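You operate a simulated robot arm through the tools that you are given. There is no shell and no other tool.

The job below is to be done with a simulated robot arm. You get a single attempt, and the scene is never put back.

TASK
Run the shaker for the card's time, then take the lid off.
Fine: clamp the lid, set the dial, start, wait till it stops, free the clamp; the lid goes on its mat.

The check looks at the end state, three seconds after you hand in, the way a careful person would. Anything else that was tipped, shoved, dropped, spilled or broken makes it a failure. Lids that push on must go on centred and level and be pressed home; caps that screw on are set level and turned clockwise until they are tight.

THE ROBOT
A 7-joint arm with a two-finger parallel gripper, fixed in place. Base frame: the origin is at the foot of the arm, x ahead of it, y to its left, z up; the work surface is at about z = 0.86. Lengths are in m, angles in rad, forces in N, time in s.
With the tool pointing down near the work surface it reaches from about 0.24 to 0.68 m from the base axis. Its first joint turns from -1.152 to 1.152 rad. Payload 2.4 kg.
The tool frame sits at the grasp point between the pads (the TCP): z along the fingers, y along the line on which they close. The tips reach 0.03 m beyond it. Largest opening 0.094 m; finger width 0.028, thickness 0.01; the body of the gripper, 0.05 by 0.096 m, starts 0.055 m behind the TCP.
Orientation is that of the tool frame in the base frame, as a unit quaternion [x, y, z, w]. With the fingers straight down and closing along the base's y, the tool's x points along the base's -x, its y along +y and its z along -z.

THE INTERFACE
- The arm moves only by the tool arm_command. Its argument "commands" is a list of rows, each a list of 6 numbers: the shift along the base's x, y, z in m, then the turn, a rotation vector about the base's x, y, z in rad. In form: [[dx, dy, dz, ax, ay, az], ...]. A call has 1 to 20 rows; each row shifts and turns the commanded pose from where the row before left it. "hand" is the gripper command, from -1 (shut) to 1 (fully open), values between in proportion, set as the call begins (left out, the last holds). Rows are played at 5 a second. More than 0.05 m and 0.15 rad between two rows, or a gripper value outside its range, and nothing of the call is played. A pose out of reach is approached as far as the arm can. The call stops where the force on the tool passes 90 N (or 10 N more than at its start, if that is more) or the arm is blocked; 0.2 s more then pass. The fingers move at their own pace (about 0.153 m/s each) and stop on an object; they squeeze with about 34 N. The grip force told is the motor's: it shows also when the fingers shut on nothing. Time passes only in rows, and 0.2 s behind the last, so rows that do not move let the fingers close. It gives the time, the measured TCP pose, the force on the tool (base axes), the opening and the grip force at its end, in the units of the frame above (readings bear some noise), with the torque about the TCP (base axes, N m) and any sound that the robot's microphone picked up.
- Cameras (640 x 400 px; columns grow to the right, rows downward): "scene" is fixed at [0.0409, 0.4734, 1.4528]; the picture's right is [-0.74, -0.67, 0.00], its down [-0.34, 0.38, -0.86] and it looks along [0.58, -0.64, -0.51] (base axes); focal length 232 px, centre (320, 200). "wrist" rides on the gripper at [0.076, 0.014, -0.103] in the tool frame; the picture's right is [-0.18, 0.98, 0.00], its down [-0.75, -0.14, -0.64] and it looks along [-0.63, -0.12, 0.77] (tool axes); focal length 243 px, centre (320, 200). There is no depth. A picture from a camera that has moved, and an enlarged one, comes with that camera's place and axes in the base frame and with its lens.
- camera(camera): a new picture of that camera. It takes no simulated time.
- zoom(camera, box): a new picture of the part [left, top, right, bottom] of that camera's present view, enlarged. It takes no simulated time.
- hand_in(): hands the job in; it is judged then, once.

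Places have to be worked out from the pictures, the camera data and where the tool is seen. Open the gripper and draw the arm clear of the work before you hand the job in, unless the task says otherwise.

The tools are called as name(argument=value, ...) on one line, values as JSON. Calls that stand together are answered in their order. arm_command: Moves the arm, as the interface text tells. Its arguments: {"type":"object","properties":{"commands":{"type":"array","items":{"type":"array","items":{"type":"number"}}},"hand":{"type":"number"}},"required":["commands"]} The other tools are called the same way: camera (camera) takes a picture; zoom (camera, box) takes an enlarged picture of a part of a camera's view; hand_in () hands the job in.

At the start:

```text
clock: 0.0
tool_pos: [0.3143, 0.0609, 1.3162]
tcp_rot: [0.0, 1.0, 0.0, 0.0]
wrist_force: [-0.3, 0.3, 0.1]
moment: [-0.01, 0.01, 0.04]
opening: 0.0942
gripper_force: 0.1
```

scene: 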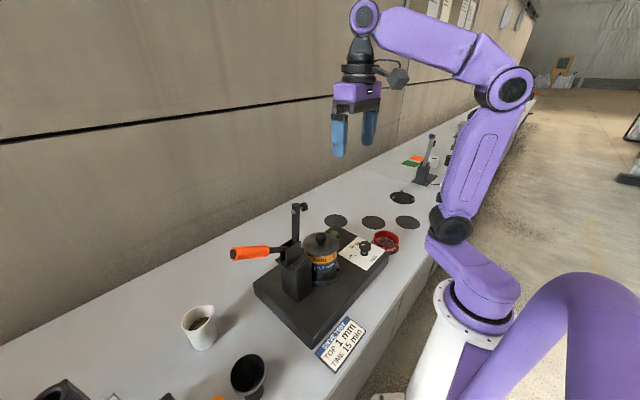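
wrist: 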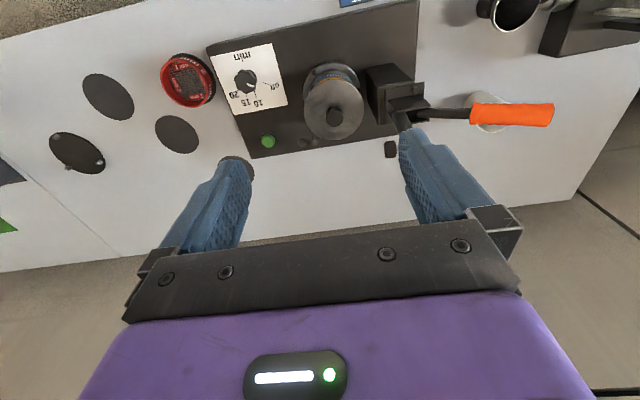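

I start by looking closely at the card, the dial and the clamp in both views.

zoom(camera="scene", box=[220, 190, 440, 380])

zoom(camera="wrist", box=[140, 0, 400, 170])

zoom(camera="scene", box=[300, 310, 380, 380])

zoom(camera="wrist", box=[280, 30, 580, 200])

```text
2.11 times, centred on (330, 285) of scene
camera zoom: at [0.0409, 0.4734, 1.4528], right [-0.74, -0.67, 0.0], down [-0.34, 0.38, -0.86], along [0.58, -0.64, -0.51], focal length 488 px, centre (299, 21)
```

zoom: 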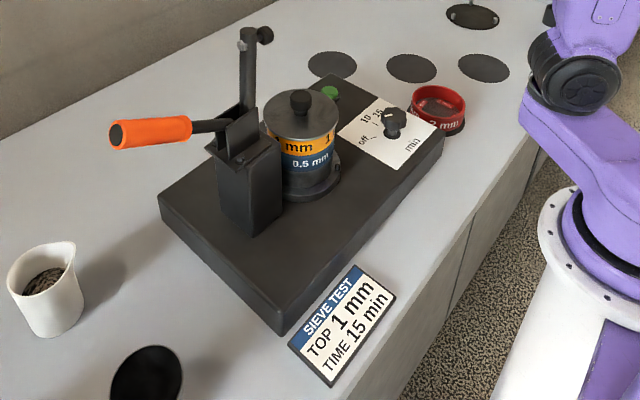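

```text
2.35 times, centred on (270, 85) of wrist
camera zoom: at [0.2376, 0.0741, 1.4184], right [0.18, 0.98, 0.0], down [0.75, -0.14, 0.64], along [0.63, -0.12, -0.77], focal length 571 px, centre (438, 471)
```

zoom: 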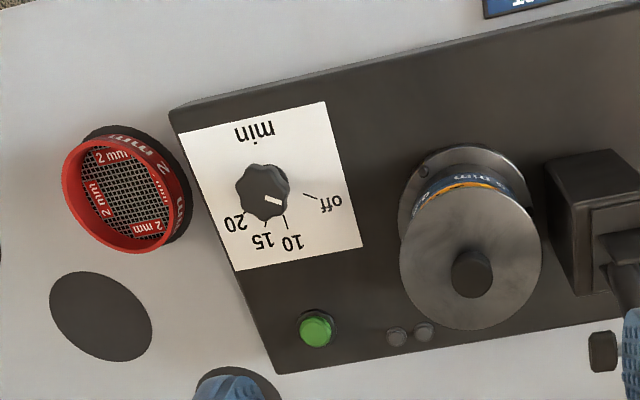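

```text
5.71 times, centred on (340, 345) of scene
camera zoom: at [0.0409, 0.4734, 1.4528], right [-0.74, -0.67, 0.0], down [-0.34, 0.38, -0.86], along [0.58, -0.64, -0.51], focal length 1324 px, centre (206, -629)
```

zoom: 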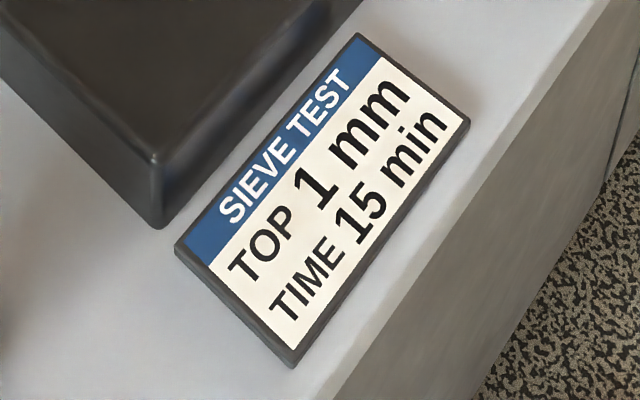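

```text
2.13 times, centred on (430, 115) of wrist
camera zoom: at [0.2376, 0.0741, 1.4184], right [0.18, 0.98, 0.0], down [0.75, -0.14, 0.64], along [0.63, -0.12, -0.77], focal length 518 px, centre (85, 381)
```

zoom: 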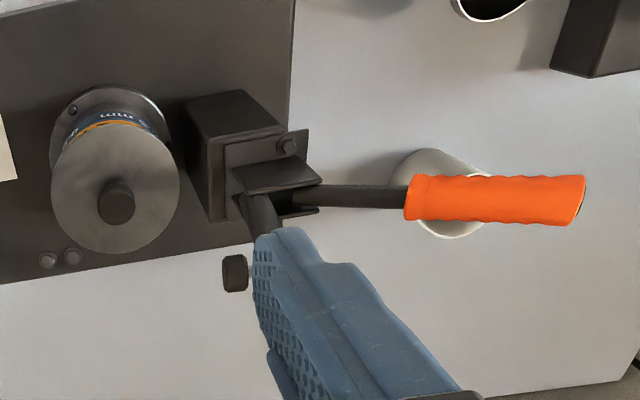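

The card says 15 min with the 1 mm sieve on top, which is how the stack already stands. Next I look at the mats and the far objects to find out which mat is the lid's.

zoom(camera="scene", box=[300, 120, 480, 250])

zoom(camera="scene", box=[20, 290, 320, 400])

zoom(camera="wrist", box=[0, 40, 260, 200])

zoom(camera="scene", box=[280, 190, 360, 310])

zoom(camera="scene", box=[330, 220, 410, 280])

```text
3.08 times, centred on (390, 185) of scene
camera zoom: at [0.0409, 0.4734, 1.4528], right [-0.74, -0.67, 0.0], down [-0.34, 0.38, -0.86], along [0.58, -0.64, -0.51], focal length 713 px, centre (105, 246)
```

zoom: 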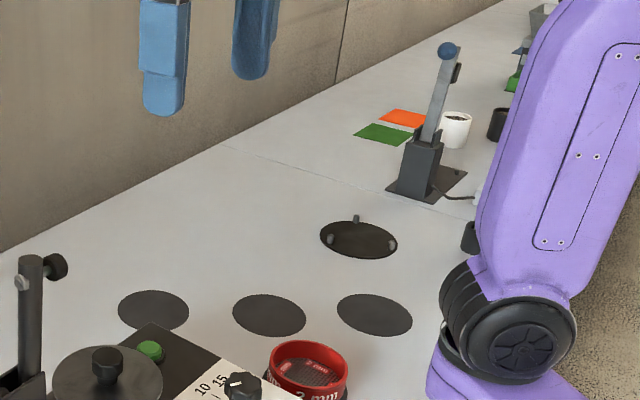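

```text
2.13 times, centred on (170, 345) of scene
camera zoom: at [0.0409, 0.4734, 1.4528], right [-0.74, -0.67, 0.0], down [-0.34, 0.38, -0.86], along [0.58, -0.64, -0.51], focal length 494 px, centre (640, -109)
```

zoom: 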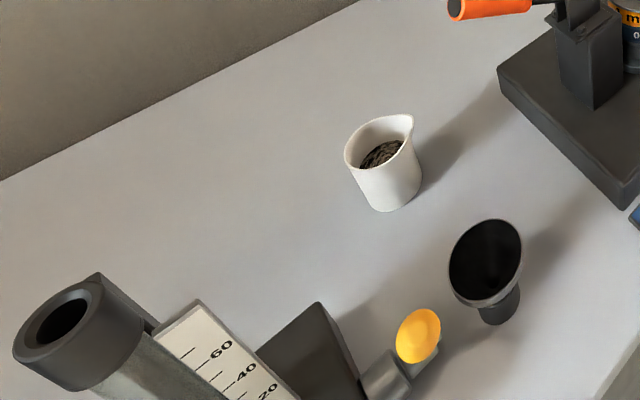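

```text
2.46 times, centred on (130, 120) of wrist
camera zoom: at [0.2376, 0.0741, 1.4184], right [0.18, 0.98, 0.0], down [0.75, -0.14, 0.64], along [0.63, -0.12, -0.77], focal length 597 px, centre (788, 397)
```

zoom: 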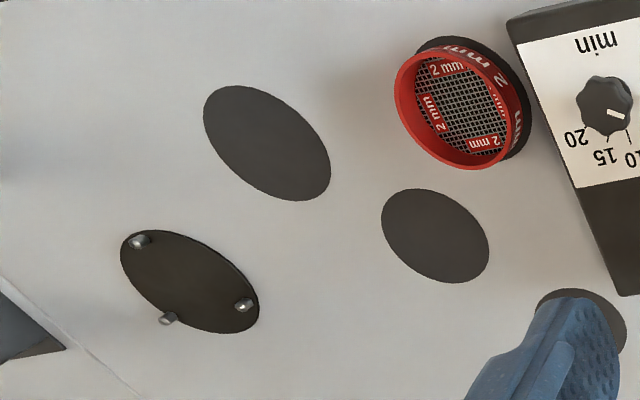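

```text
3.33 times, centred on (320, 250) of scene
camera zoom: at [0.0409, 0.4734, 1.4528], right [-0.74, -0.67, 0.0], down [-0.34, 0.38, -0.86], along [0.58, -0.64, -0.51], focal length 773 px, centre (320, 33)
```

zoom: 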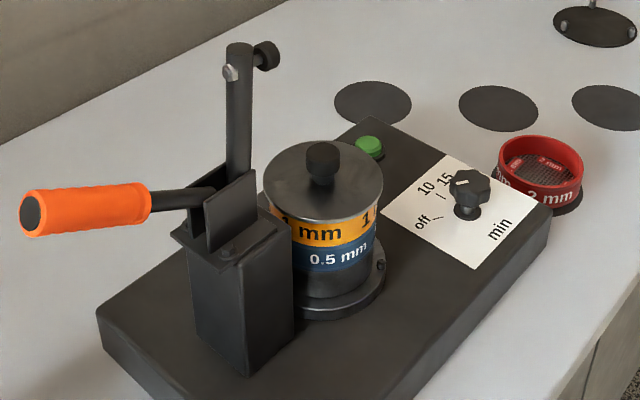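

```text
6.67 times, centred on (370, 250) of scene
camera zoom: at [0.0409, 0.4734, 1.4528], right [-0.74, -0.67, 0.0], down [-0.34, 0.38, -0.86], along [0.58, -0.64, -0.51], focal length 1545 px, centre (-13, -133)
```

zoom: 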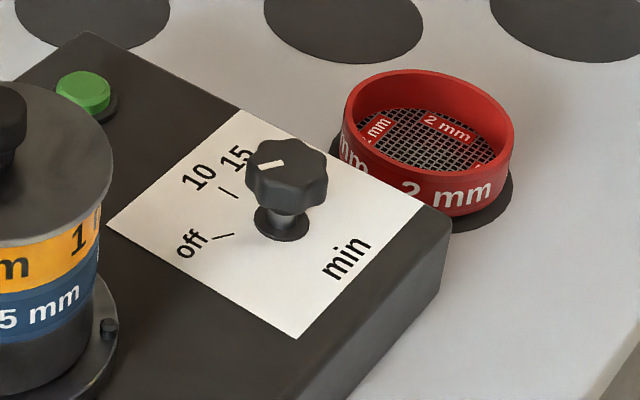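

All the mats look alike so far. I move the arm, kept high, over toward the mats for a better wrist view.

arm_command(commands=[[-0.005, -0.045, -0.005, 0, 0, 0], [-0.005, -0.045, -0.005, 0, 0, 0], [-0.005, -0.045, -0.005, 0, 0, 0], [-0.005, -0.045, -0.005, 0, 0, 0], [-0.005, -0.045, -0.005, 0, 0, 0], [-0.005, -0.045, -0.005, 0, 0, 0], [0, 0, 0, 0, 0, 0], [0, 0, 0, 0, 0, 0]])

camera(camera="wrist")

```text
clock: 1.8
tool_pos: [0.2827, -0.2092, 1.284]
tcp_rot: [0.0, 1.0, 0.0, 0.001]
wrist_force: [-0.8, 1.3, -0.6]
moment: [0.0, 0.0, 0.0]
opening: 0.0939
gripper_force: 0.1
```

```text
taken
camera wrist: at [0.2073, -0.1958, 1.387], right [0.18, 0.98, 0.0], down [0.75, -0.14, 0.64], along [0.63, -0.12, -0.77], focal length 243 px, centre (320, 200)
```

wrist: 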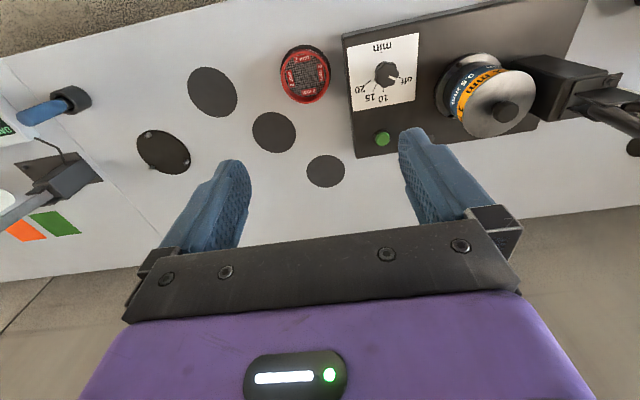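

I zoom in on the mats, the stack and the dial from this new position.

zoom(camera="wrist", box=[120, 30, 360, 200])

zoom(camera="wrist", box=[330, 20, 450, 160])

zoom(camera="wrist", box=[420, 20, 640, 170])

zoom(camera="scene", box=[300, 180, 440, 270])

```text
2.35 times, centred on (240, 115) of wrist
camera zoom: at [0.2073, -0.1958, 1.387], right [0.18, 0.98, 0.0], down [0.75, -0.14, 0.64], along [0.63, -0.12, -0.77], focal length 571 px, centre (508, 400)
```

zoom: 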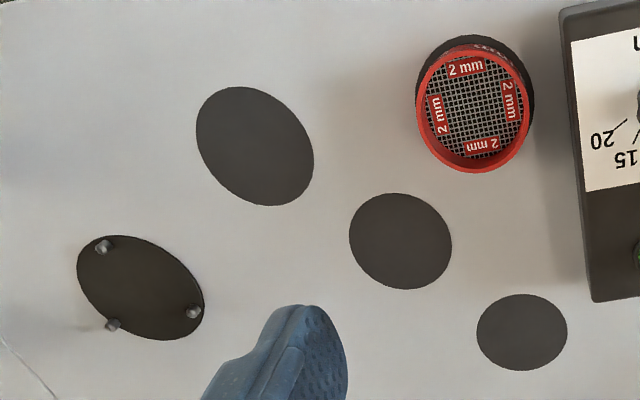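

```text
2.86 times, centred on (390, 90) of wrist
camera zoom: at [0.2073, -0.1958, 1.387], right [0.18, 0.98, 0.0], down [0.75, -0.14, 0.64], along [0.63, -0.12, -0.77], focal length 693 px, centre (120, 514)
```

zoom: 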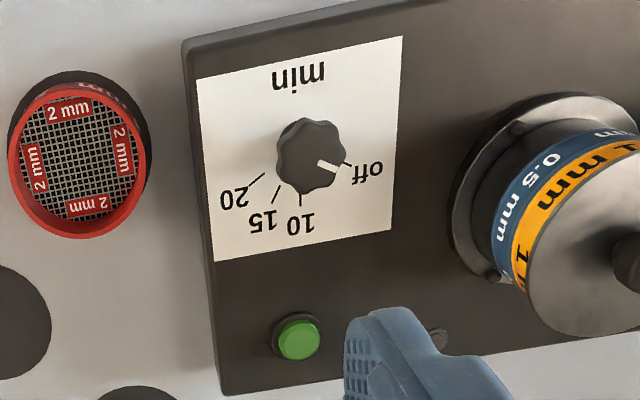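

```text
2.67 times, centred on (530, 95) of wrist
camera zoom: at [0.2073, -0.1958, 1.387], right [0.18, 0.98, 0.0], down [0.75, -0.14, 0.64], along [0.63, -0.12, -0.77], focal length 647 px, centre (-240, 480)
```

zoom: 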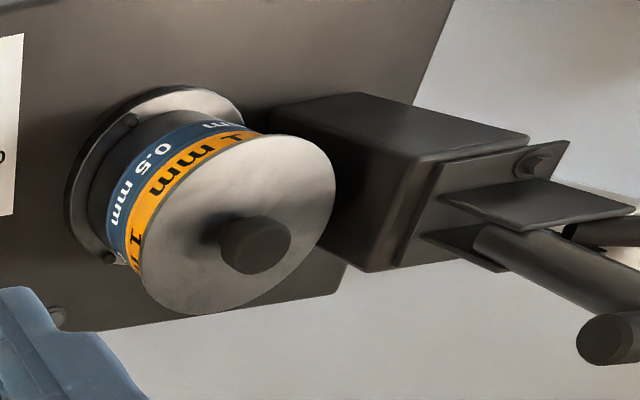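

```text
4.44 times, centred on (370, 225) of scene
camera zoom: at [0.0409, 0.4734, 1.4528], right [-0.74, -0.67, 0.0], down [-0.34, 0.38, -0.86], along [0.58, -0.64, -0.51], focal length 1030 px, centre (98, 89)
```

zoom: 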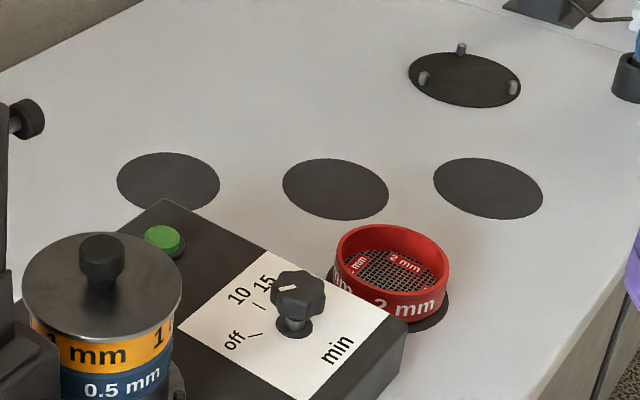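

Triangulating between the views puts the bench nearer z≈0.80 than 0.86, and three free mats of equal size (~0.11 m) lie at about (0.33,-0.47), (0.45,-0.36) and (0.59,-0.25). I zoom in hard on each one for any marking.

zoom(camera="wrist", box=[180, 55, 250, 125])

zoom(camera="wrist", box=[240, 100, 310, 165])

zoom(camera="wrist", box=[295, 140, 365, 200])

zoom(camera="wrist", box=[0, 60, 210, 260])

zoom(camera="scene", box=[220, 190, 360, 310])

```text
5.71 times, centred on (215, 90) of wrist
camera zoom: at [0.2073, -0.1958, 1.387], right [0.18, 0.98, 0.0], down [0.75, -0.14, 0.64], along [0.63, -0.12, -0.77], focal length 1386 px, centre (920, 829)
```

zoom: 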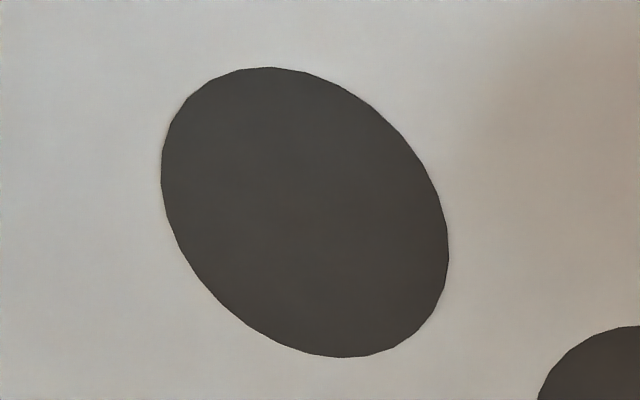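

```text
6.15 times, centred on (275, 132) of wrist
camera zoom: at [0.2073, -0.1958, 1.387], right [0.18, 0.98, 0.0], down [0.75, -0.14, 0.64], along [0.63, -0.12, -0.77], focal length 1493 px, centre (597, 615)
```

zoom: 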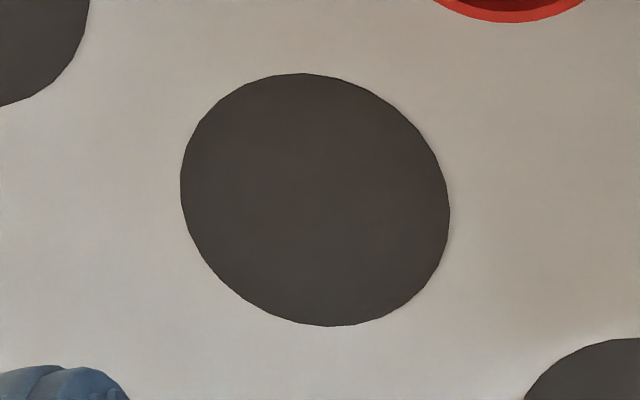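

```text
6.67 times, centred on (330, 170) of wrist
camera zoom: at [0.2073, -0.1958, 1.387], right [0.18, 0.98, 0.0], down [0.75, -0.14, 0.64], along [0.63, -0.12, -0.77], focal length 1618 px, centre (253, 400)
```

zoom: 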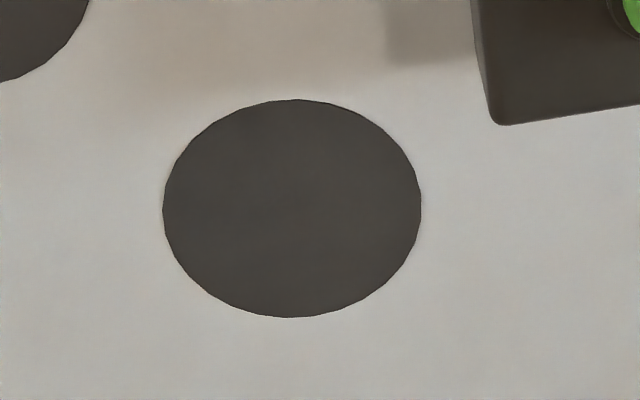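

```text
2.00 times, centred on (105, 160) of wrist
camera zoom: at [0.2073, -0.1958, 1.387], right [0.18, 0.98, 0.0], down [0.75, -0.14, 0.64], along [0.63, -0.12, -0.77], focal length 485 px, centre (750, 280)
```

zoom: 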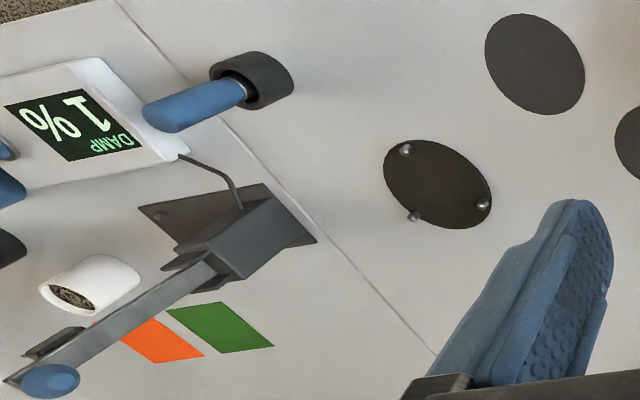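

```text
3.33 times, centred on (290, 250) of scene
camera zoom: at [0.0409, 0.4734, 1.4528], right [-0.74, -0.67, 0.0], down [-0.34, 0.38, -0.86], along [0.58, -0.64, -0.51], focal length 773 px, centre (420, 33)
```

zoom: 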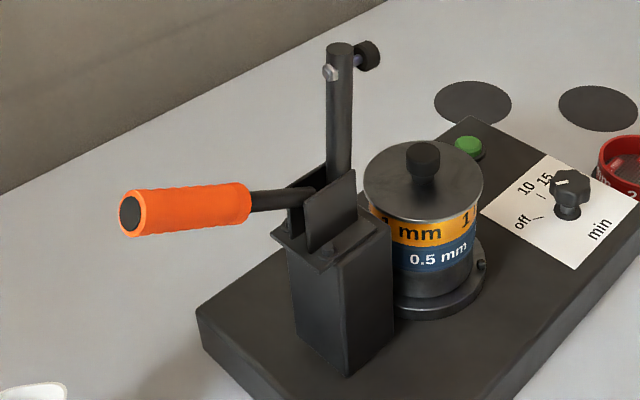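

The geometry is now clear, and it agrees across three views:
- **Dial:** knob axis at about (0.338,-0.094), knob top at z≈0.90, pointing at "off". The ticks are 0.1 rad per minute, so 15 min is about 1.5 rad clockwise.
- **Button:** about (0.48,-0.10,0.87).
- **Lid knob:** about (0.40,0.069,1.00).
- **Clamp:** pivot at about y=0.174, z=1.04, with the handle rising to y=0.335.

I move high over the handle and turn the gripper -90° so it closes along x.

arm_command(commands=[[0.00975, 0.0424, 0, 0, 0, -0.1309], [0.00975, 0.0424, 0, 0, 0, -0.1309], [0.00975, 0.0424, 0, 0, 0, -0.1309], [0.00975, 0.0424, 0, 0, 0, -0.1309], [0.00975, 0.0424, 0, 0, 0, -0.1309], [0.00975, 0.0424, 0, 0, 0, -0.1309], [0.00975, 0.0424, 0, 0, 0, -0.1309], [0.00975, 0.0424, 0, 0, 0, -0.1309], [0.00975, 0.0424, 0, 0, 0, -0.1309], [0.00975, 0.0424, 0, 0, 0, -0.1309], [0.00975, 0.0424, 0, 0, 0, -0.1309], [0.00975, 0.0424, 0, 0, 0, -0.1309], [0, 0, 0, 0, 0, 0], [0, 0, 0, 0, 0, 0], [0, 0, 0, 0, 0, 0]])

camera(camera="wrist")

camera(camera="scene")

```text
clock: 5.0
tool_pos: [0.4026, 0.3027, 1.2871]
tcp_rot: [0.707, 0.707, 0.0, 0.0]
wrist_force: [0.0, -1.6, -1.0]
moment: [0.01, 0.01, 0.0]
opening: 0.094
gripper_force: 0.1
```

```text
taken
camera wrist: at [0.4165, 0.3774, 1.389], right [0.98, -0.18, 0.0], down [-0.14, -0.75, 0.64], along [-0.12, -0.63, -0.77], focal length 243 px, centre (320, 200)
```

wrist: 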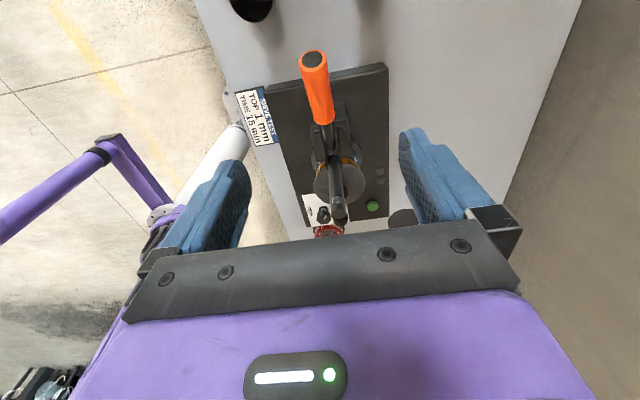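

```text
taken
```

scene: 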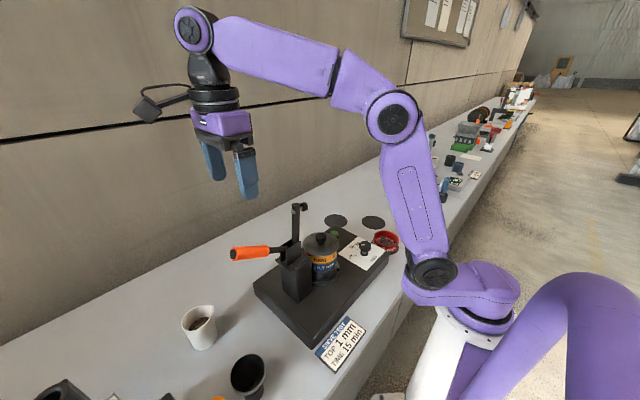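

The handle lies in the plane x≈0.40, and my grip point on it is about (0.400, 0.304, 1.105). I go straight down, straddling it with the fingers open.

arm_command(commands=[[-0.001, 0, -0.036, 0, 0, 0], [-0.001, 0, -0.036, 0, 0, 0], [0, 0, -0.036, 0, 0, 0], [0, 0, -0.036, 0, 0, 0], [0, 0, -0.036, 0, 0, 0], [0, 0, 0, 0, 0, 0], [0, 0, 0, 0, 0, 0]], hand=1)

camera(camera="wrist")

zoom(camera="scene", box=[180, 130, 380, 290])

```text
clock: 6.6
tool_pos: [0.3971, 0.2993, 1.1082]
tcp_rot: [0.707, 0.708, 0.0, 0.0]
wrist_force: [-0.8, 1.1, -0.8]
moment: [0.01, 0.0, 0.01]
opening: 0.094
gripper_force: 0.0
```

```text
taken
camera wrist: at [0.4121, 0.375, 1.2108], right [0.98, -0.18, 0.0], down [-0.14, -0.75, 0.64], along [-0.12, -0.63, -0.77], focal length 243 px, centre (320, 200)
```

wrist: 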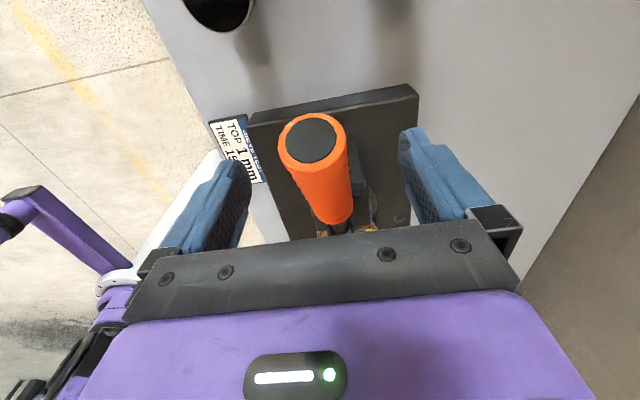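

```text
2.50 times, centred on (280, 210) of scene
camera zoom: at [0.0409, 0.4734, 1.4528], right [-0.74, -0.67, 0.0], down [-0.34, 0.38, -0.86], along [0.58, -0.64, -0.51], focal length 579 px, centre (420, 175)
```

zoom: 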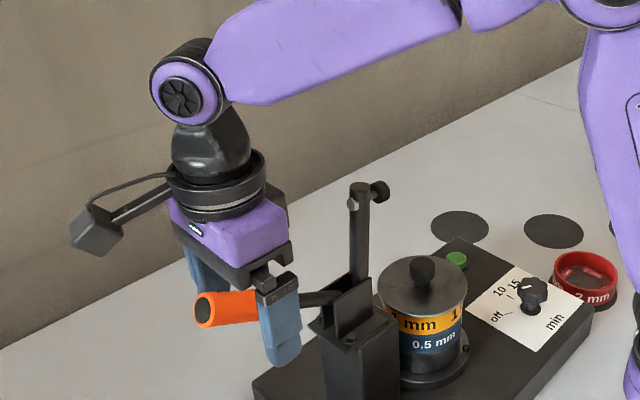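

The handle sits between the fingers. I close the gripper and let it settle.

arm_command(commands=[[0, 0, -0.003, 0, 0, 0], [0, 0, 0, 0, 0, 0], [0, 0, 0, 0, 0, 0], [0, 0, 0, 0, 0, 0]], hand=-1)

camera(camera="wrist")

```text
clock: 7.6
tool_pos: [0.4001, 0.2987, 1.1047]
tcp_rot: [0.708, 0.707, 0.003, 0.001]
wrist_force: [16.4, 6.2, 8.2]
moment: [0.0, -0.01, -0.18]
opening: 0.0305
gripper_force: 45.0
```

```text
taken
camera wrist: at [0.4143, 0.3745, 1.2084], right [0.98, -0.19, 0.0], down [-0.14, -0.76, 0.64], along [-0.12, -0.63, -0.77], focal length 243 px, centre (320, 200)
```

wrist: 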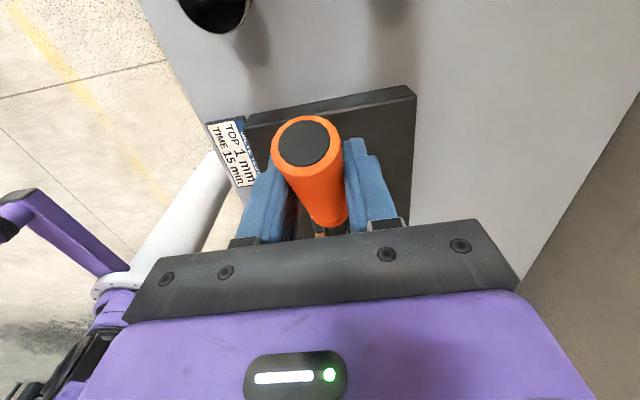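

The grip is good, though a 16 N side force says I am about 2 mm off in x. I correct that and start the closing arc about the pivot, in pieces.

arm_command(commands=[[0.002, 0, 0, 0, 0, 0], [0, 0, 0, 0, 0, 0], [0, -0.006, 0.0107, 0, 0, 0], [0, -0.0069, 0.0102, 0, 0, 0], [0, -0.0077, 0.0095, 0, 0, 0], [0, 0, 0, 0, 0, 0]])

zoom(camera="scene", box=[180, 130, 380, 290])

```text
clock: 9.0
tool_pos: [0.3996, 0.2771, 1.1339]
tcp_rot: [0.707, 0.707, -0.003, 0.0]
wrist_force: [-2.7, -0.3, -16.6]
moment: [0.97, 0.13, 0.02]
opening: 0.0309
gripper_force: 44.9
```

```text
2.50 times, centred on (280, 210) of scene
camera zoom: at [0.041, 0.4735, 1.4527], right [-0.74, -0.67, 0.0], down [-0.34, 0.38, -0.86], along [0.58, -0.64, -0.51], focal length 579 px, centre (420, 175)
```

zoom: 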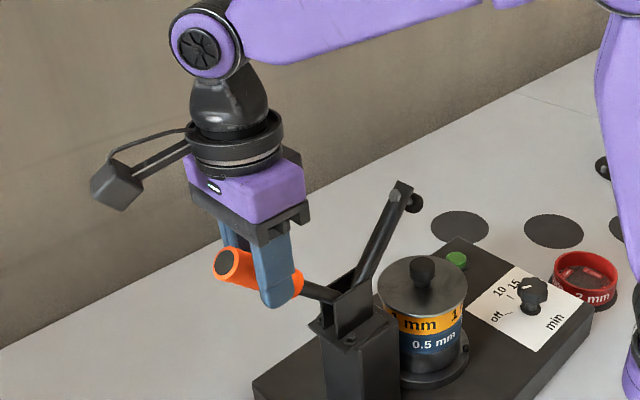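

The arm is swinging down as expected with a modest resisting force. I continue the arc and let the tool turn a little with the handle.

arm_command(commands=[[0, -0.0086, 0.0088, 0.04, 0, 0], [0, -0.0093, 0.008, 0.04, 0, 0], [0, -0.01, 0.0072, 0.04, 0, 0], [0, -0.0105, 0.0063, 0.04, 0, 0], [0, -0.011, 0.0053, 0.04, 0, 0], [0, 0, 0, 0, 0, 0]])

zoom(camera="scene", box=[180, 130, 380, 290])

```text
clock: 10.4
tool_pos: [0.3992, 0.2252, 1.1635]
tcp_rot: [0.705, 0.703, 0.064, -0.072]
wrist_force: [2.9, -11.2, -53.6]
moment: [-0.03, 0.01, 0.01]
opening: 0.0308
gripper_force: 45.0
```

```text
2.50 times, centred on (280, 210) of scene
camera zoom: at [0.0417, 0.4734, 1.4527], right [-0.74, -0.67, 0.0], down [-0.34, 0.38, -0.86], along [0.58, -0.64, -0.51], focal length 579 px, centre (420, 175)
```

zoom: 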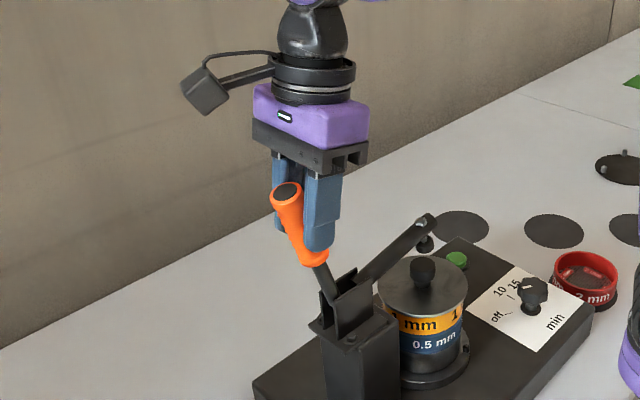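

The z-force shows my assumed radius is too large. I relieve it, use a corrected pivot of about (0.19, 1.045), and continue in smaller pieces.

arm_command(commands=[[0, -0.005, -0.007, 0.02, 0, 0], [0, 0, 0, 0, 0, 0], [0, -0.0104, 0.0024, 0.04, 0, 0], [0, -0.0105, 0.0016, 0.04, 0, 0], [0, 0, 0, 0, 0, 0]])

zoom(camera="scene", box=[180, 130, 380, 290])

```text
clock: 11.6
tool_pos: [0.3981, 0.2032, 1.1666]
tcp_rot: [0.699, 0.699, 0.108, -0.106]
wrist_force: [-6.4, 11.7, 11.6]
moment: [1.38, -0.1, 0.18]
opening: 0.0308
gripper_force: 44.8
```

```text
2.50 times, centred on (280, 210) of scene
camera zoom: at [0.0405, 0.4737, 1.4527], right [-0.74, -0.67, 0.0], down [-0.34, 0.38, -0.86], along [0.58, -0.64, -0.51], focal length 579 px, centre (420, 175)
```

zoom: 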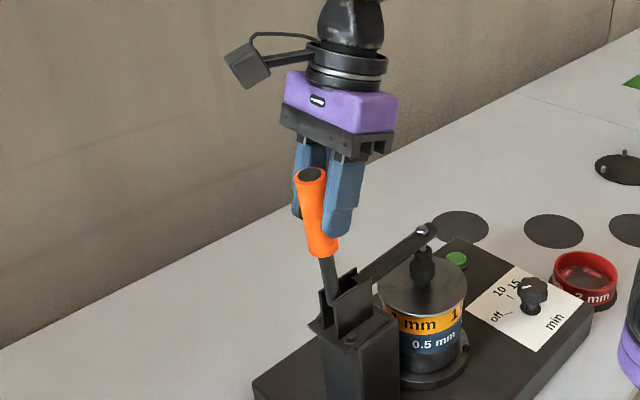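

The foot is almost over the lid knob and forces are low. I continue the arc.

arm_command(commands=[[0, -0.0106, 0.0008, 0.07, 0, 0], [0, -0.0106, -0.0002, 0.07, 0, 0], [0, 0, 0, 0, 0, 0]])

zoom(camera="scene", box=[180, 130, 380, 290])

zoom(camera="scene", box=[270, 190, 370, 270])

```text
clock: 12.4
tool_pos: [0.4003, 0.1804, 1.1664]
tcp_rot: [0.691, 0.689, 0.152, -0.155]
wrist_force: [-3.1, 0.8, -2.6]
moment: [0.64, 0.05, -0.03]
opening: 0.0308
gripper_force: 45.8
```

```text
2.50 times, centred on (280, 210) of scene
camera zoom: at [0.0408, 0.4734, 1.4528], right [-0.74, -0.67, 0.0], down [-0.34, 0.38, -0.86], along [0.58, -0.64, -0.51], focal length 579 px, centre (420, 175)
```

zoom: 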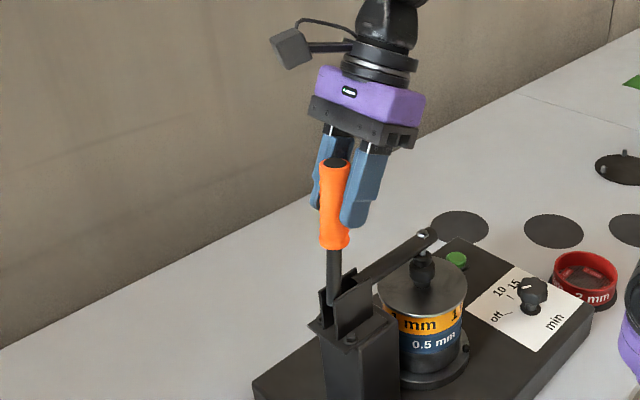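

```text
5.00 times, centred on (320, 230) of scene
camera zoom: at [0.0408, 0.4734, 1.4528], right [-0.74, -0.67, 0.0], down [-0.34, 0.38, -0.86], along [0.58, -0.64, -0.51], focal length 1159 px, centre (320, 50)
```

zoom: 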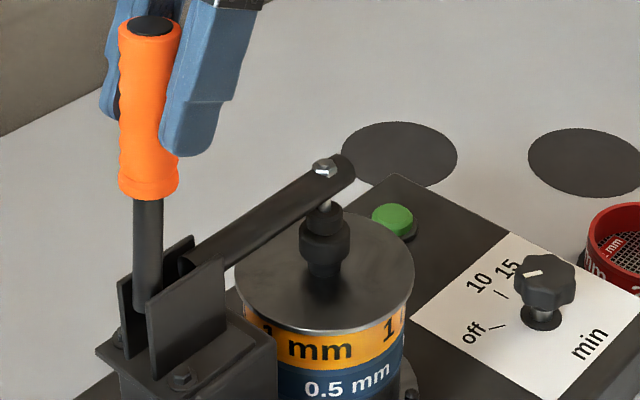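

The foot is nearly on the knob and the handle is about vertical. I push on gently to take it over-centre, watching the force.

arm_command(commands=[[0, -0.0106, -0.0011, 0.07, 0, 0], [0, -0.0053, -0.001, 0.035, 0, 0], [0, 0, 0, 0, 0, 0]])

zoom(camera="scene", box=[270, 170, 370, 260])

```text
clock: 13.2
tool_pos: [0.4002, 0.1704, 1.1628]
tcp_rot: [0.679, 0.683, 0.189, -0.193]
wrist_force: [12.8, 45.8, -38.7]
moment: [-0.46, -0.08, 0.02]
opening: 0.0307
gripper_force: 45.2
```

```text
4.44 times, centred on (320, 215) of scene
camera zoom: at [0.0418, 0.4753, 1.4521], right [-0.74, -0.67, 0.0], down [-0.34, 0.38, -0.86], along [0.58, -0.64, -0.51], focal length 1030 px, centre (320, 133)
```

zoom: 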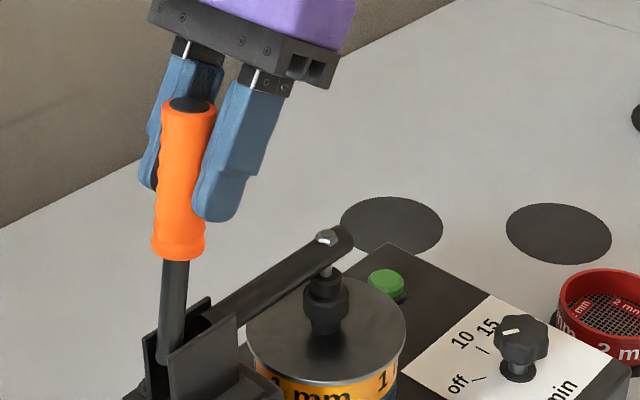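

The arm is now horizontal with its foot on the lid knob, and the resistance is rising. I press slightly further in small steps to see whether it goes over-centre or meets its stop.

arm_command(commands=[[-0.001, -0.002, -0.003, 0.02, 0, 0], [0, -0.002, -0.001, 0.02, 0, 0], [0, 0, 0, 0, 0, 0]])

zoom(camera="scene", box=[270, 170, 370, 260])

```text
clock: 14.0
tool_pos: [0.4, 0.1662, 1.1635]
tcp_rot: [0.675, 0.677, 0.208, -0.206]
wrist_force: [6.3, 33.6, 11.7]
moment: [-0.32, -0.06, -0.06]
opening: 0.0274
gripper_force: 44.9
```

```text
4.44 times, centred on (320, 215) of scene
camera zoom: at [0.041, 0.4745, 1.4524], right [-0.74, -0.67, 0.0], down [-0.34, 0.38, -0.86], along [0.58, -0.64, -0.51], focal length 1030 px, centre (320, 133)
```

zoom: 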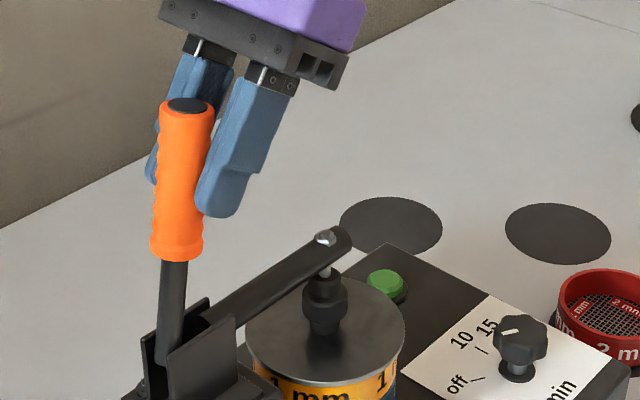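

The handle has not moved further and the pads are starting to slip on it, so it is at its stop. I open the gripper and check whether it stays there.

arm_command(commands=[[0, 0.003, 0, 0, 0, 0], [0, 0, 0, 0, 0, 0], [0, 0, 0, 0, 0, 0], [0, 0, 0, 0, 0, 0]], hand=1)

zoom(camera="scene", box=[270, 170, 370, 260])

camera(camera="wrist")

```text
clock: 15.0
tool_pos: [0.3998, 0.1656, 1.1611]
tcp_rot: [0.677, 0.677, 0.204, -0.204]
wrist_force: [-0.1, -0.3, 0.1]
moment: [0.0, 0.0, -0.01]
opening: 0.0938
gripper_force: 0.1
```

```text
4.44 times, centred on (320, 215) of scene
camera zoom: at [0.0409, 0.4734, 1.4528], right [-0.74, -0.67, 0.0], down [-0.34, 0.38, -0.86], along [0.58, -0.64, -0.51], focal length 1030 px, centre (320, 133)
```

zoom: 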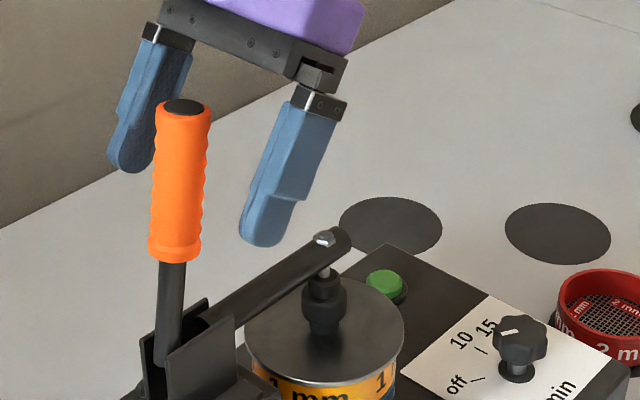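

```text
taken
camera wrist: at [0.4146, 0.1714, 1.2883], right [0.98, -0.15, -0.1], down [-0.14, -0.98, 0.12], along [-0.12, -0.1, -0.99], focal length 243 px, centre (320, 200)
```

wrist: 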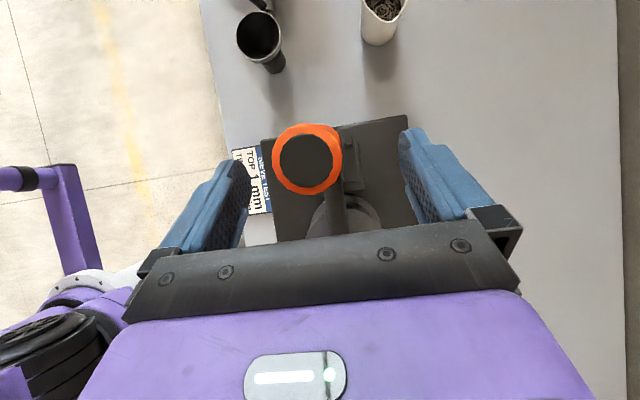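

The handle stays put after release, with the arm level and the foot on the knob. I back out upward, level the tool, then turn to yaw 0 and go above the dial.

arm_command(commands=[[0, -0.012, 0.025, 0, 0, 0], [0, -0.012, 0.03, -0.1, 0, 0], [0, -0.01, 0.035, -0.12, 0, 0], [0, -0.01, 0.03, -0.12, 0, 0], [0, -0.01, 0, -0.12, 0, 0], [0, -0.01, 0, -0.1245, 0, 0], [-0.005, -0.02, 0, 0, 0, 0.1428], [-0.005, -0.02, 0, 0, 0, 0.1428], [-0.006, -0.02, 0, 0, 0, 0.1428], [-0.006, -0.02, 0, 0, 0, 0.1428], [-0.006, -0.02, 0, 0, 0, 0.1428], [-0.006, -0.02, 0, 0, 0, 0.1428], [-0.006, -0.02, 0, 0, 0, 0.1428], [-0.006, -0.02, 0, 0, 0, 0.1428], [-0.006, -0.02, 0, 0, 0, 0.1428], [-0.005, -0.012, 0, 0, 0, 0.1428], [-0.005, -0.004, 0, 0, 0, 0.1428], [0, 0, 0, 0, 0, 0], [0, 0, 0, 0, 0, 0]])

camera(camera="wrist")

zoom(camera="scene", box=[270, 170, 370, 260])

```text
clock: 19.0
tool_pos: [0.3384, -0.0947, 1.2815]
tcp_rot: [0.0, 1.0, 0.0, 0.0]
wrist_force: [0.5, -0.7, 0.2]
moment: [0.02, 0.01, -0.02]
opening: 0.094
gripper_force: 0.1
```

```text
taken
camera wrist: at [0.2625, -0.081, 1.3834], right [0.18, 0.98, 0.0], down [0.75, -0.14, 0.64], along [0.63, -0.12, -0.77], focal length 243 px, centre (320, 200)
```

wrist: 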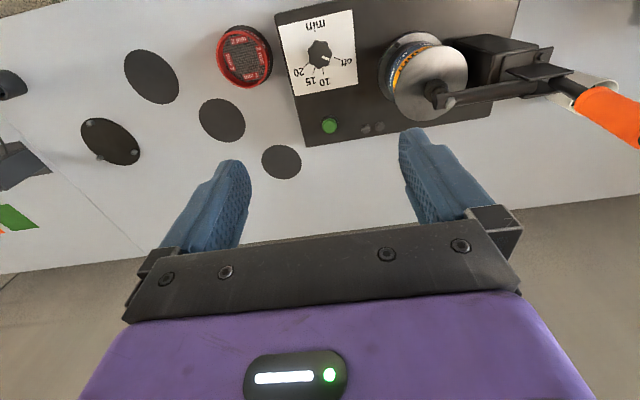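

```text
4.44 times, centred on (320, 215) of scene
camera zoom: at [0.0409, 0.4734, 1.4528], right [-0.74, -0.67, 0.0], down [-0.34, 0.38, -0.86], along [0.58, -0.64, -0.51], focal length 1030 px, centre (320, 133)
```

zoom: 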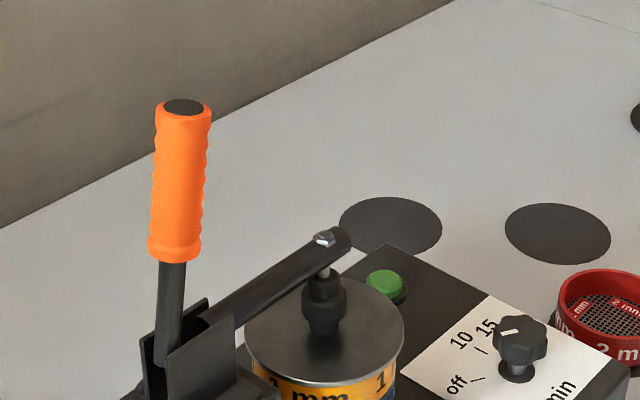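

The clamp holds. I zoom in on the dial and the clamped lid from this view to refine their positions.

zoom(camera="wrist", box=[270, 0, 370, 140])

zoom(camera="wrist", box=[370, 10, 640, 160])

```text
2.86 times, centred on (320, 70) of wrist
camera zoom: at [0.2625, -0.081, 1.3834], right [0.18, 0.98, 0.0], down [0.75, -0.14, 0.64], along [0.63, -0.12, -0.77], focal length 693 px, centre (320, 571)
```

zoom: 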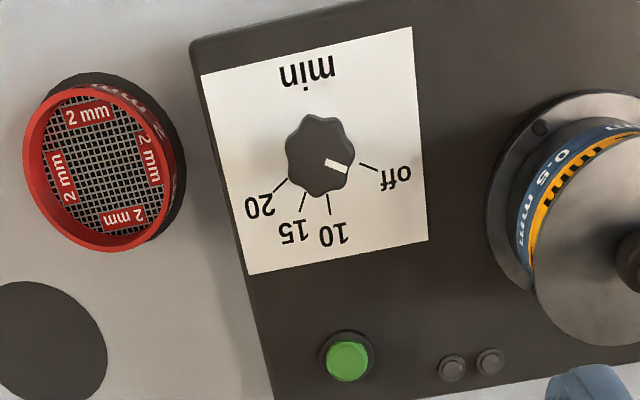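

```text
2.37 times, centred on (505, 85) of wrist
camera zoom: at [0.2625, -0.081, 1.3834], right [0.18, 0.98, 0.0], down [0.75, -0.14, 0.64], along [0.63, -0.12, -0.77], focal length 575 px, centre (-118, 473)
```

zoom: 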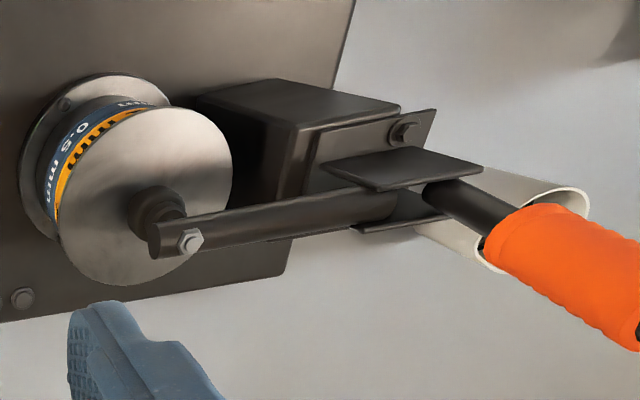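

The dial knob axis is confirmed at about (0.339,-0.0945) with its top at z≈0.90, and it points at "off". I descend over it, stopping 2 cm short to check.

arm_command(commands=[[0, 0, -0.04, 0, 0, 0], [0, 0, -0.04, 0, 0, 0], [0, 0, -0.04, 0, 0, 0], [0, 0, -0.04, 0, 0, 0], [0, 0, -0.04, 0, 0, 0], [0, 0, -0.04, 0, 0, 0], [0, 0, -0.04, 0, 0, 0], [0, 0, -0.04, 0, 0, 0], [0, 0, -0.04, 0, 0, 0], [0, 0, 0, 0, 0, 0], [0, 0, 0, 0, 0, 0]])

camera(camera="wrist")

zoom(camera="scene", box=[310, 190, 430, 280])

```text
clock: 21.4
tool_pos: [0.3396, -0.095, 0.919]
tcp_rot: [0.0, 1.0, -0.001, 0.0]
wrist_force: [-0.9, -0.1, 0.6]
moment: [0.03, 0.03, -0.01]
opening: 0.094
gripper_force: 0.1
```

```text
taken
camera wrist: at [0.2641, -0.0808, 1.0227], right [0.18, 0.98, 0.0], down [0.75, -0.14, 0.64], along [0.63, -0.12, -0.77], focal length 243 px, centre (320, 200)
```

wrist: 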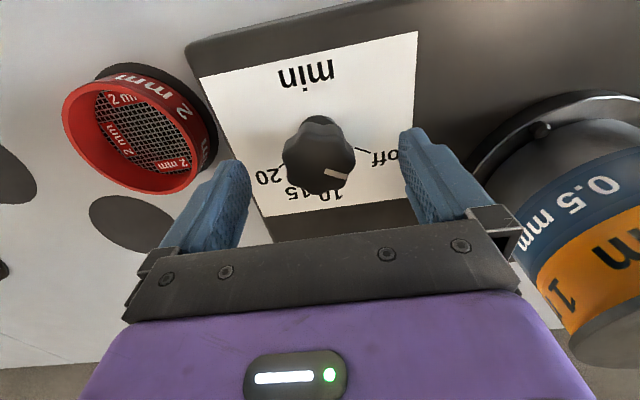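

```text
4.44 times, centred on (370, 235) of scene
camera zoom: at [0.0409, 0.4734, 1.4528], right [-0.74, -0.67, 0.0], down [-0.34, 0.38, -0.86], along [0.58, -0.64, -0.51], focal length 1030 px, centre (98, 44)
```

zoom: 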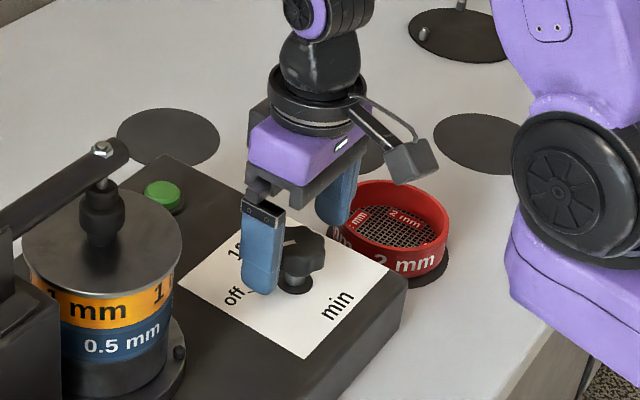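

The fingers straddle the knob. A turn from yaw 0 to -86° would swing the camera near the lid, so I pre-turn to +0.75 rad, descend to z≈0.90, and close.

arm_command(commands=[[0, 0, 0, 0, 0, 0.15], [0, 0, 0, 0, 0, 0.15], [0, 0, 0, 0, 0, 0.15], [0, 0, 0, 0, 0, 0.15], [0, 0, 0, 0, 0, 0.15], [0, 0, -0.01, 0, 0, 0], [0, 0, -0.01, 0, 0, 0], [0, 0, 0, 0, 0, 0], [0, 0, 0, 0, 0, 0]])

camera(camera="wrist")

zoom(camera="scene", box=[310, 190, 430, 280])

```text
clock: 23.4
tool_pos: [0.3388, -0.0957, 0.8994]
tcp_rot: [-0.366, 0.931, 0.0, 0.0]
wrist_force: [-0.3, -1.1, -0.6]
moment: [0.04, -0.01, -0.01]
opening: 0.0938
gripper_force: 0.1
```

```text
taken
camera wrist: at [0.2737, -0.1369, 1.0022], right [-0.53, 0.84, 0.0], down [0.65, 0.41, 0.64], along [0.54, 0.34, -0.77], focal length 243 px, centre (320, 200)
```

wrist: 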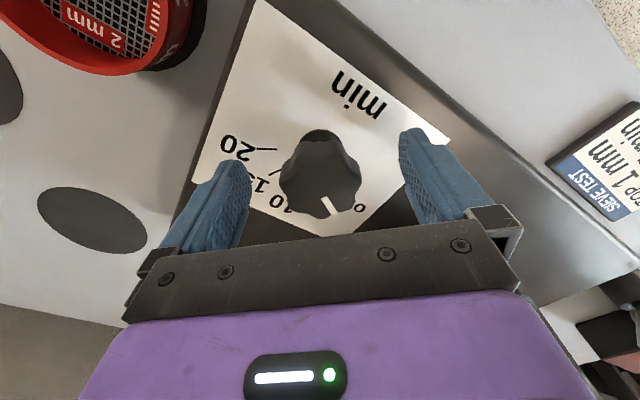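

```text
4.44 times, centred on (370, 235) of scene
camera zoom: at [0.0409, 0.4734, 1.4528], right [-0.74, -0.67, 0.0], down [-0.34, 0.38, -0.86], along [0.58, -0.64, -0.51], focal length 1030 px, centre (98, 44)
```

zoom: 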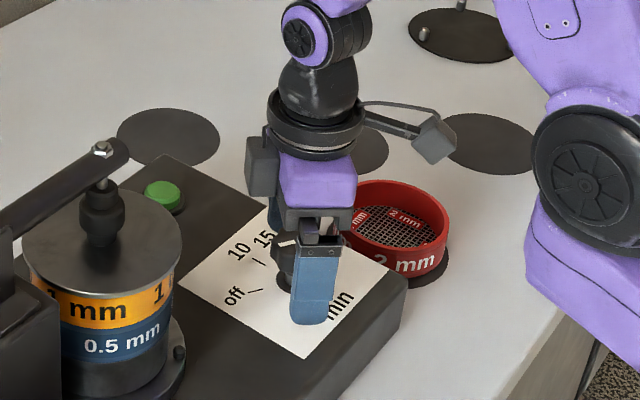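

The knob is centred between the fingers, so I close on it.

arm_command(commands=[[0, 0, 0, 0, 0, 0], [0, 0, 0, 0, 0, 0], [0, 0, 0, 0, 0, 0], [0, 0, 0, 0, 0, 0]], hand=-1)

camera(camera="wrist")

```text
clock: 24.4
tool_pos: [0.3386, -0.0951, 0.8992]
tcp_rot: [-0.366, 0.931, 0.001, -0.001]
wrist_force: [-1.8, 2.3, -1.3]
moment: [0.05, 0.03, -0.02]
opening: 0.0414
gripper_force: 45.3
```

```text
taken
camera wrist: at [0.2735, -0.1367, 1.0022], right [-0.53, 0.84, 0.0], down [0.65, 0.41, 0.64], along [0.54, 0.34, -0.77], focal length 243 px, centre (320, 200)
```

wrist: 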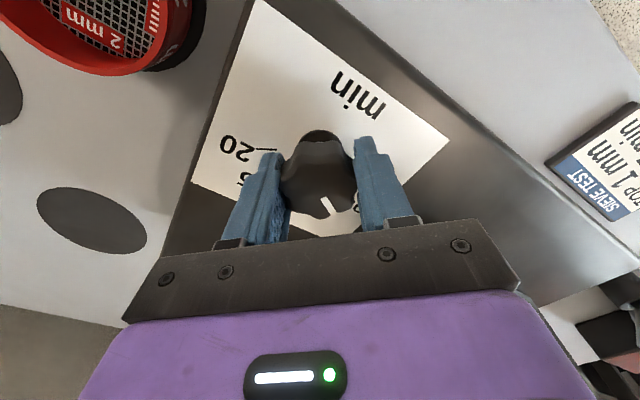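

It is well centred, with little side force. I turn clockwise 1.5 rad in total, checking after the first part.

arm_command(commands=[[0, 0, 0, 0, 0, -0.1], [0, 0, 0, 0, 0, -0.1], [0, 0, 0, 0, 0, -0.1], [0, 0, 0, 0, 0, -0.1], [0, 0, 0, 0, 0, -0.1], [0, 0, 0, 0, 0, 0]])

camera(camera="wrist")

```text
clock: 25.8
tool_pos: [0.338, -0.0943, 0.8989]
tcp_rot: [-0.124, 0.992, 0.0, 0.0]
wrist_force: [7.6, 1.5, -28.9]
moment: [-0.04, 0.47, 0.01]
opening: 0.0417
gripper_force: 45.3
```

```text
taken
camera wrist: at [0.2615, -0.1002, 1.0025], right [-0.06, 1.0, 0.0], down [0.77, 0.05, 0.64], along [0.64, 0.04, -0.77], focal length 243 px, centre (320, 200)
```

wrist: 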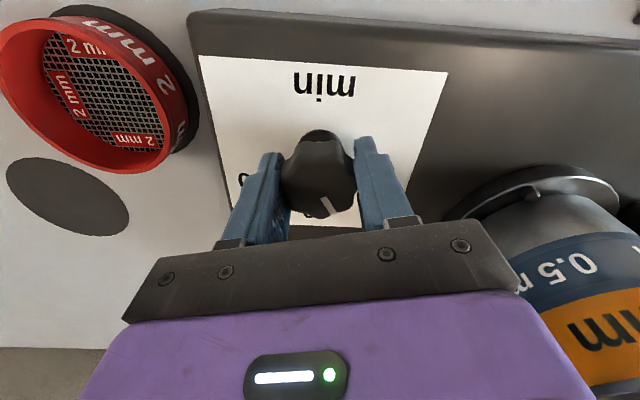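

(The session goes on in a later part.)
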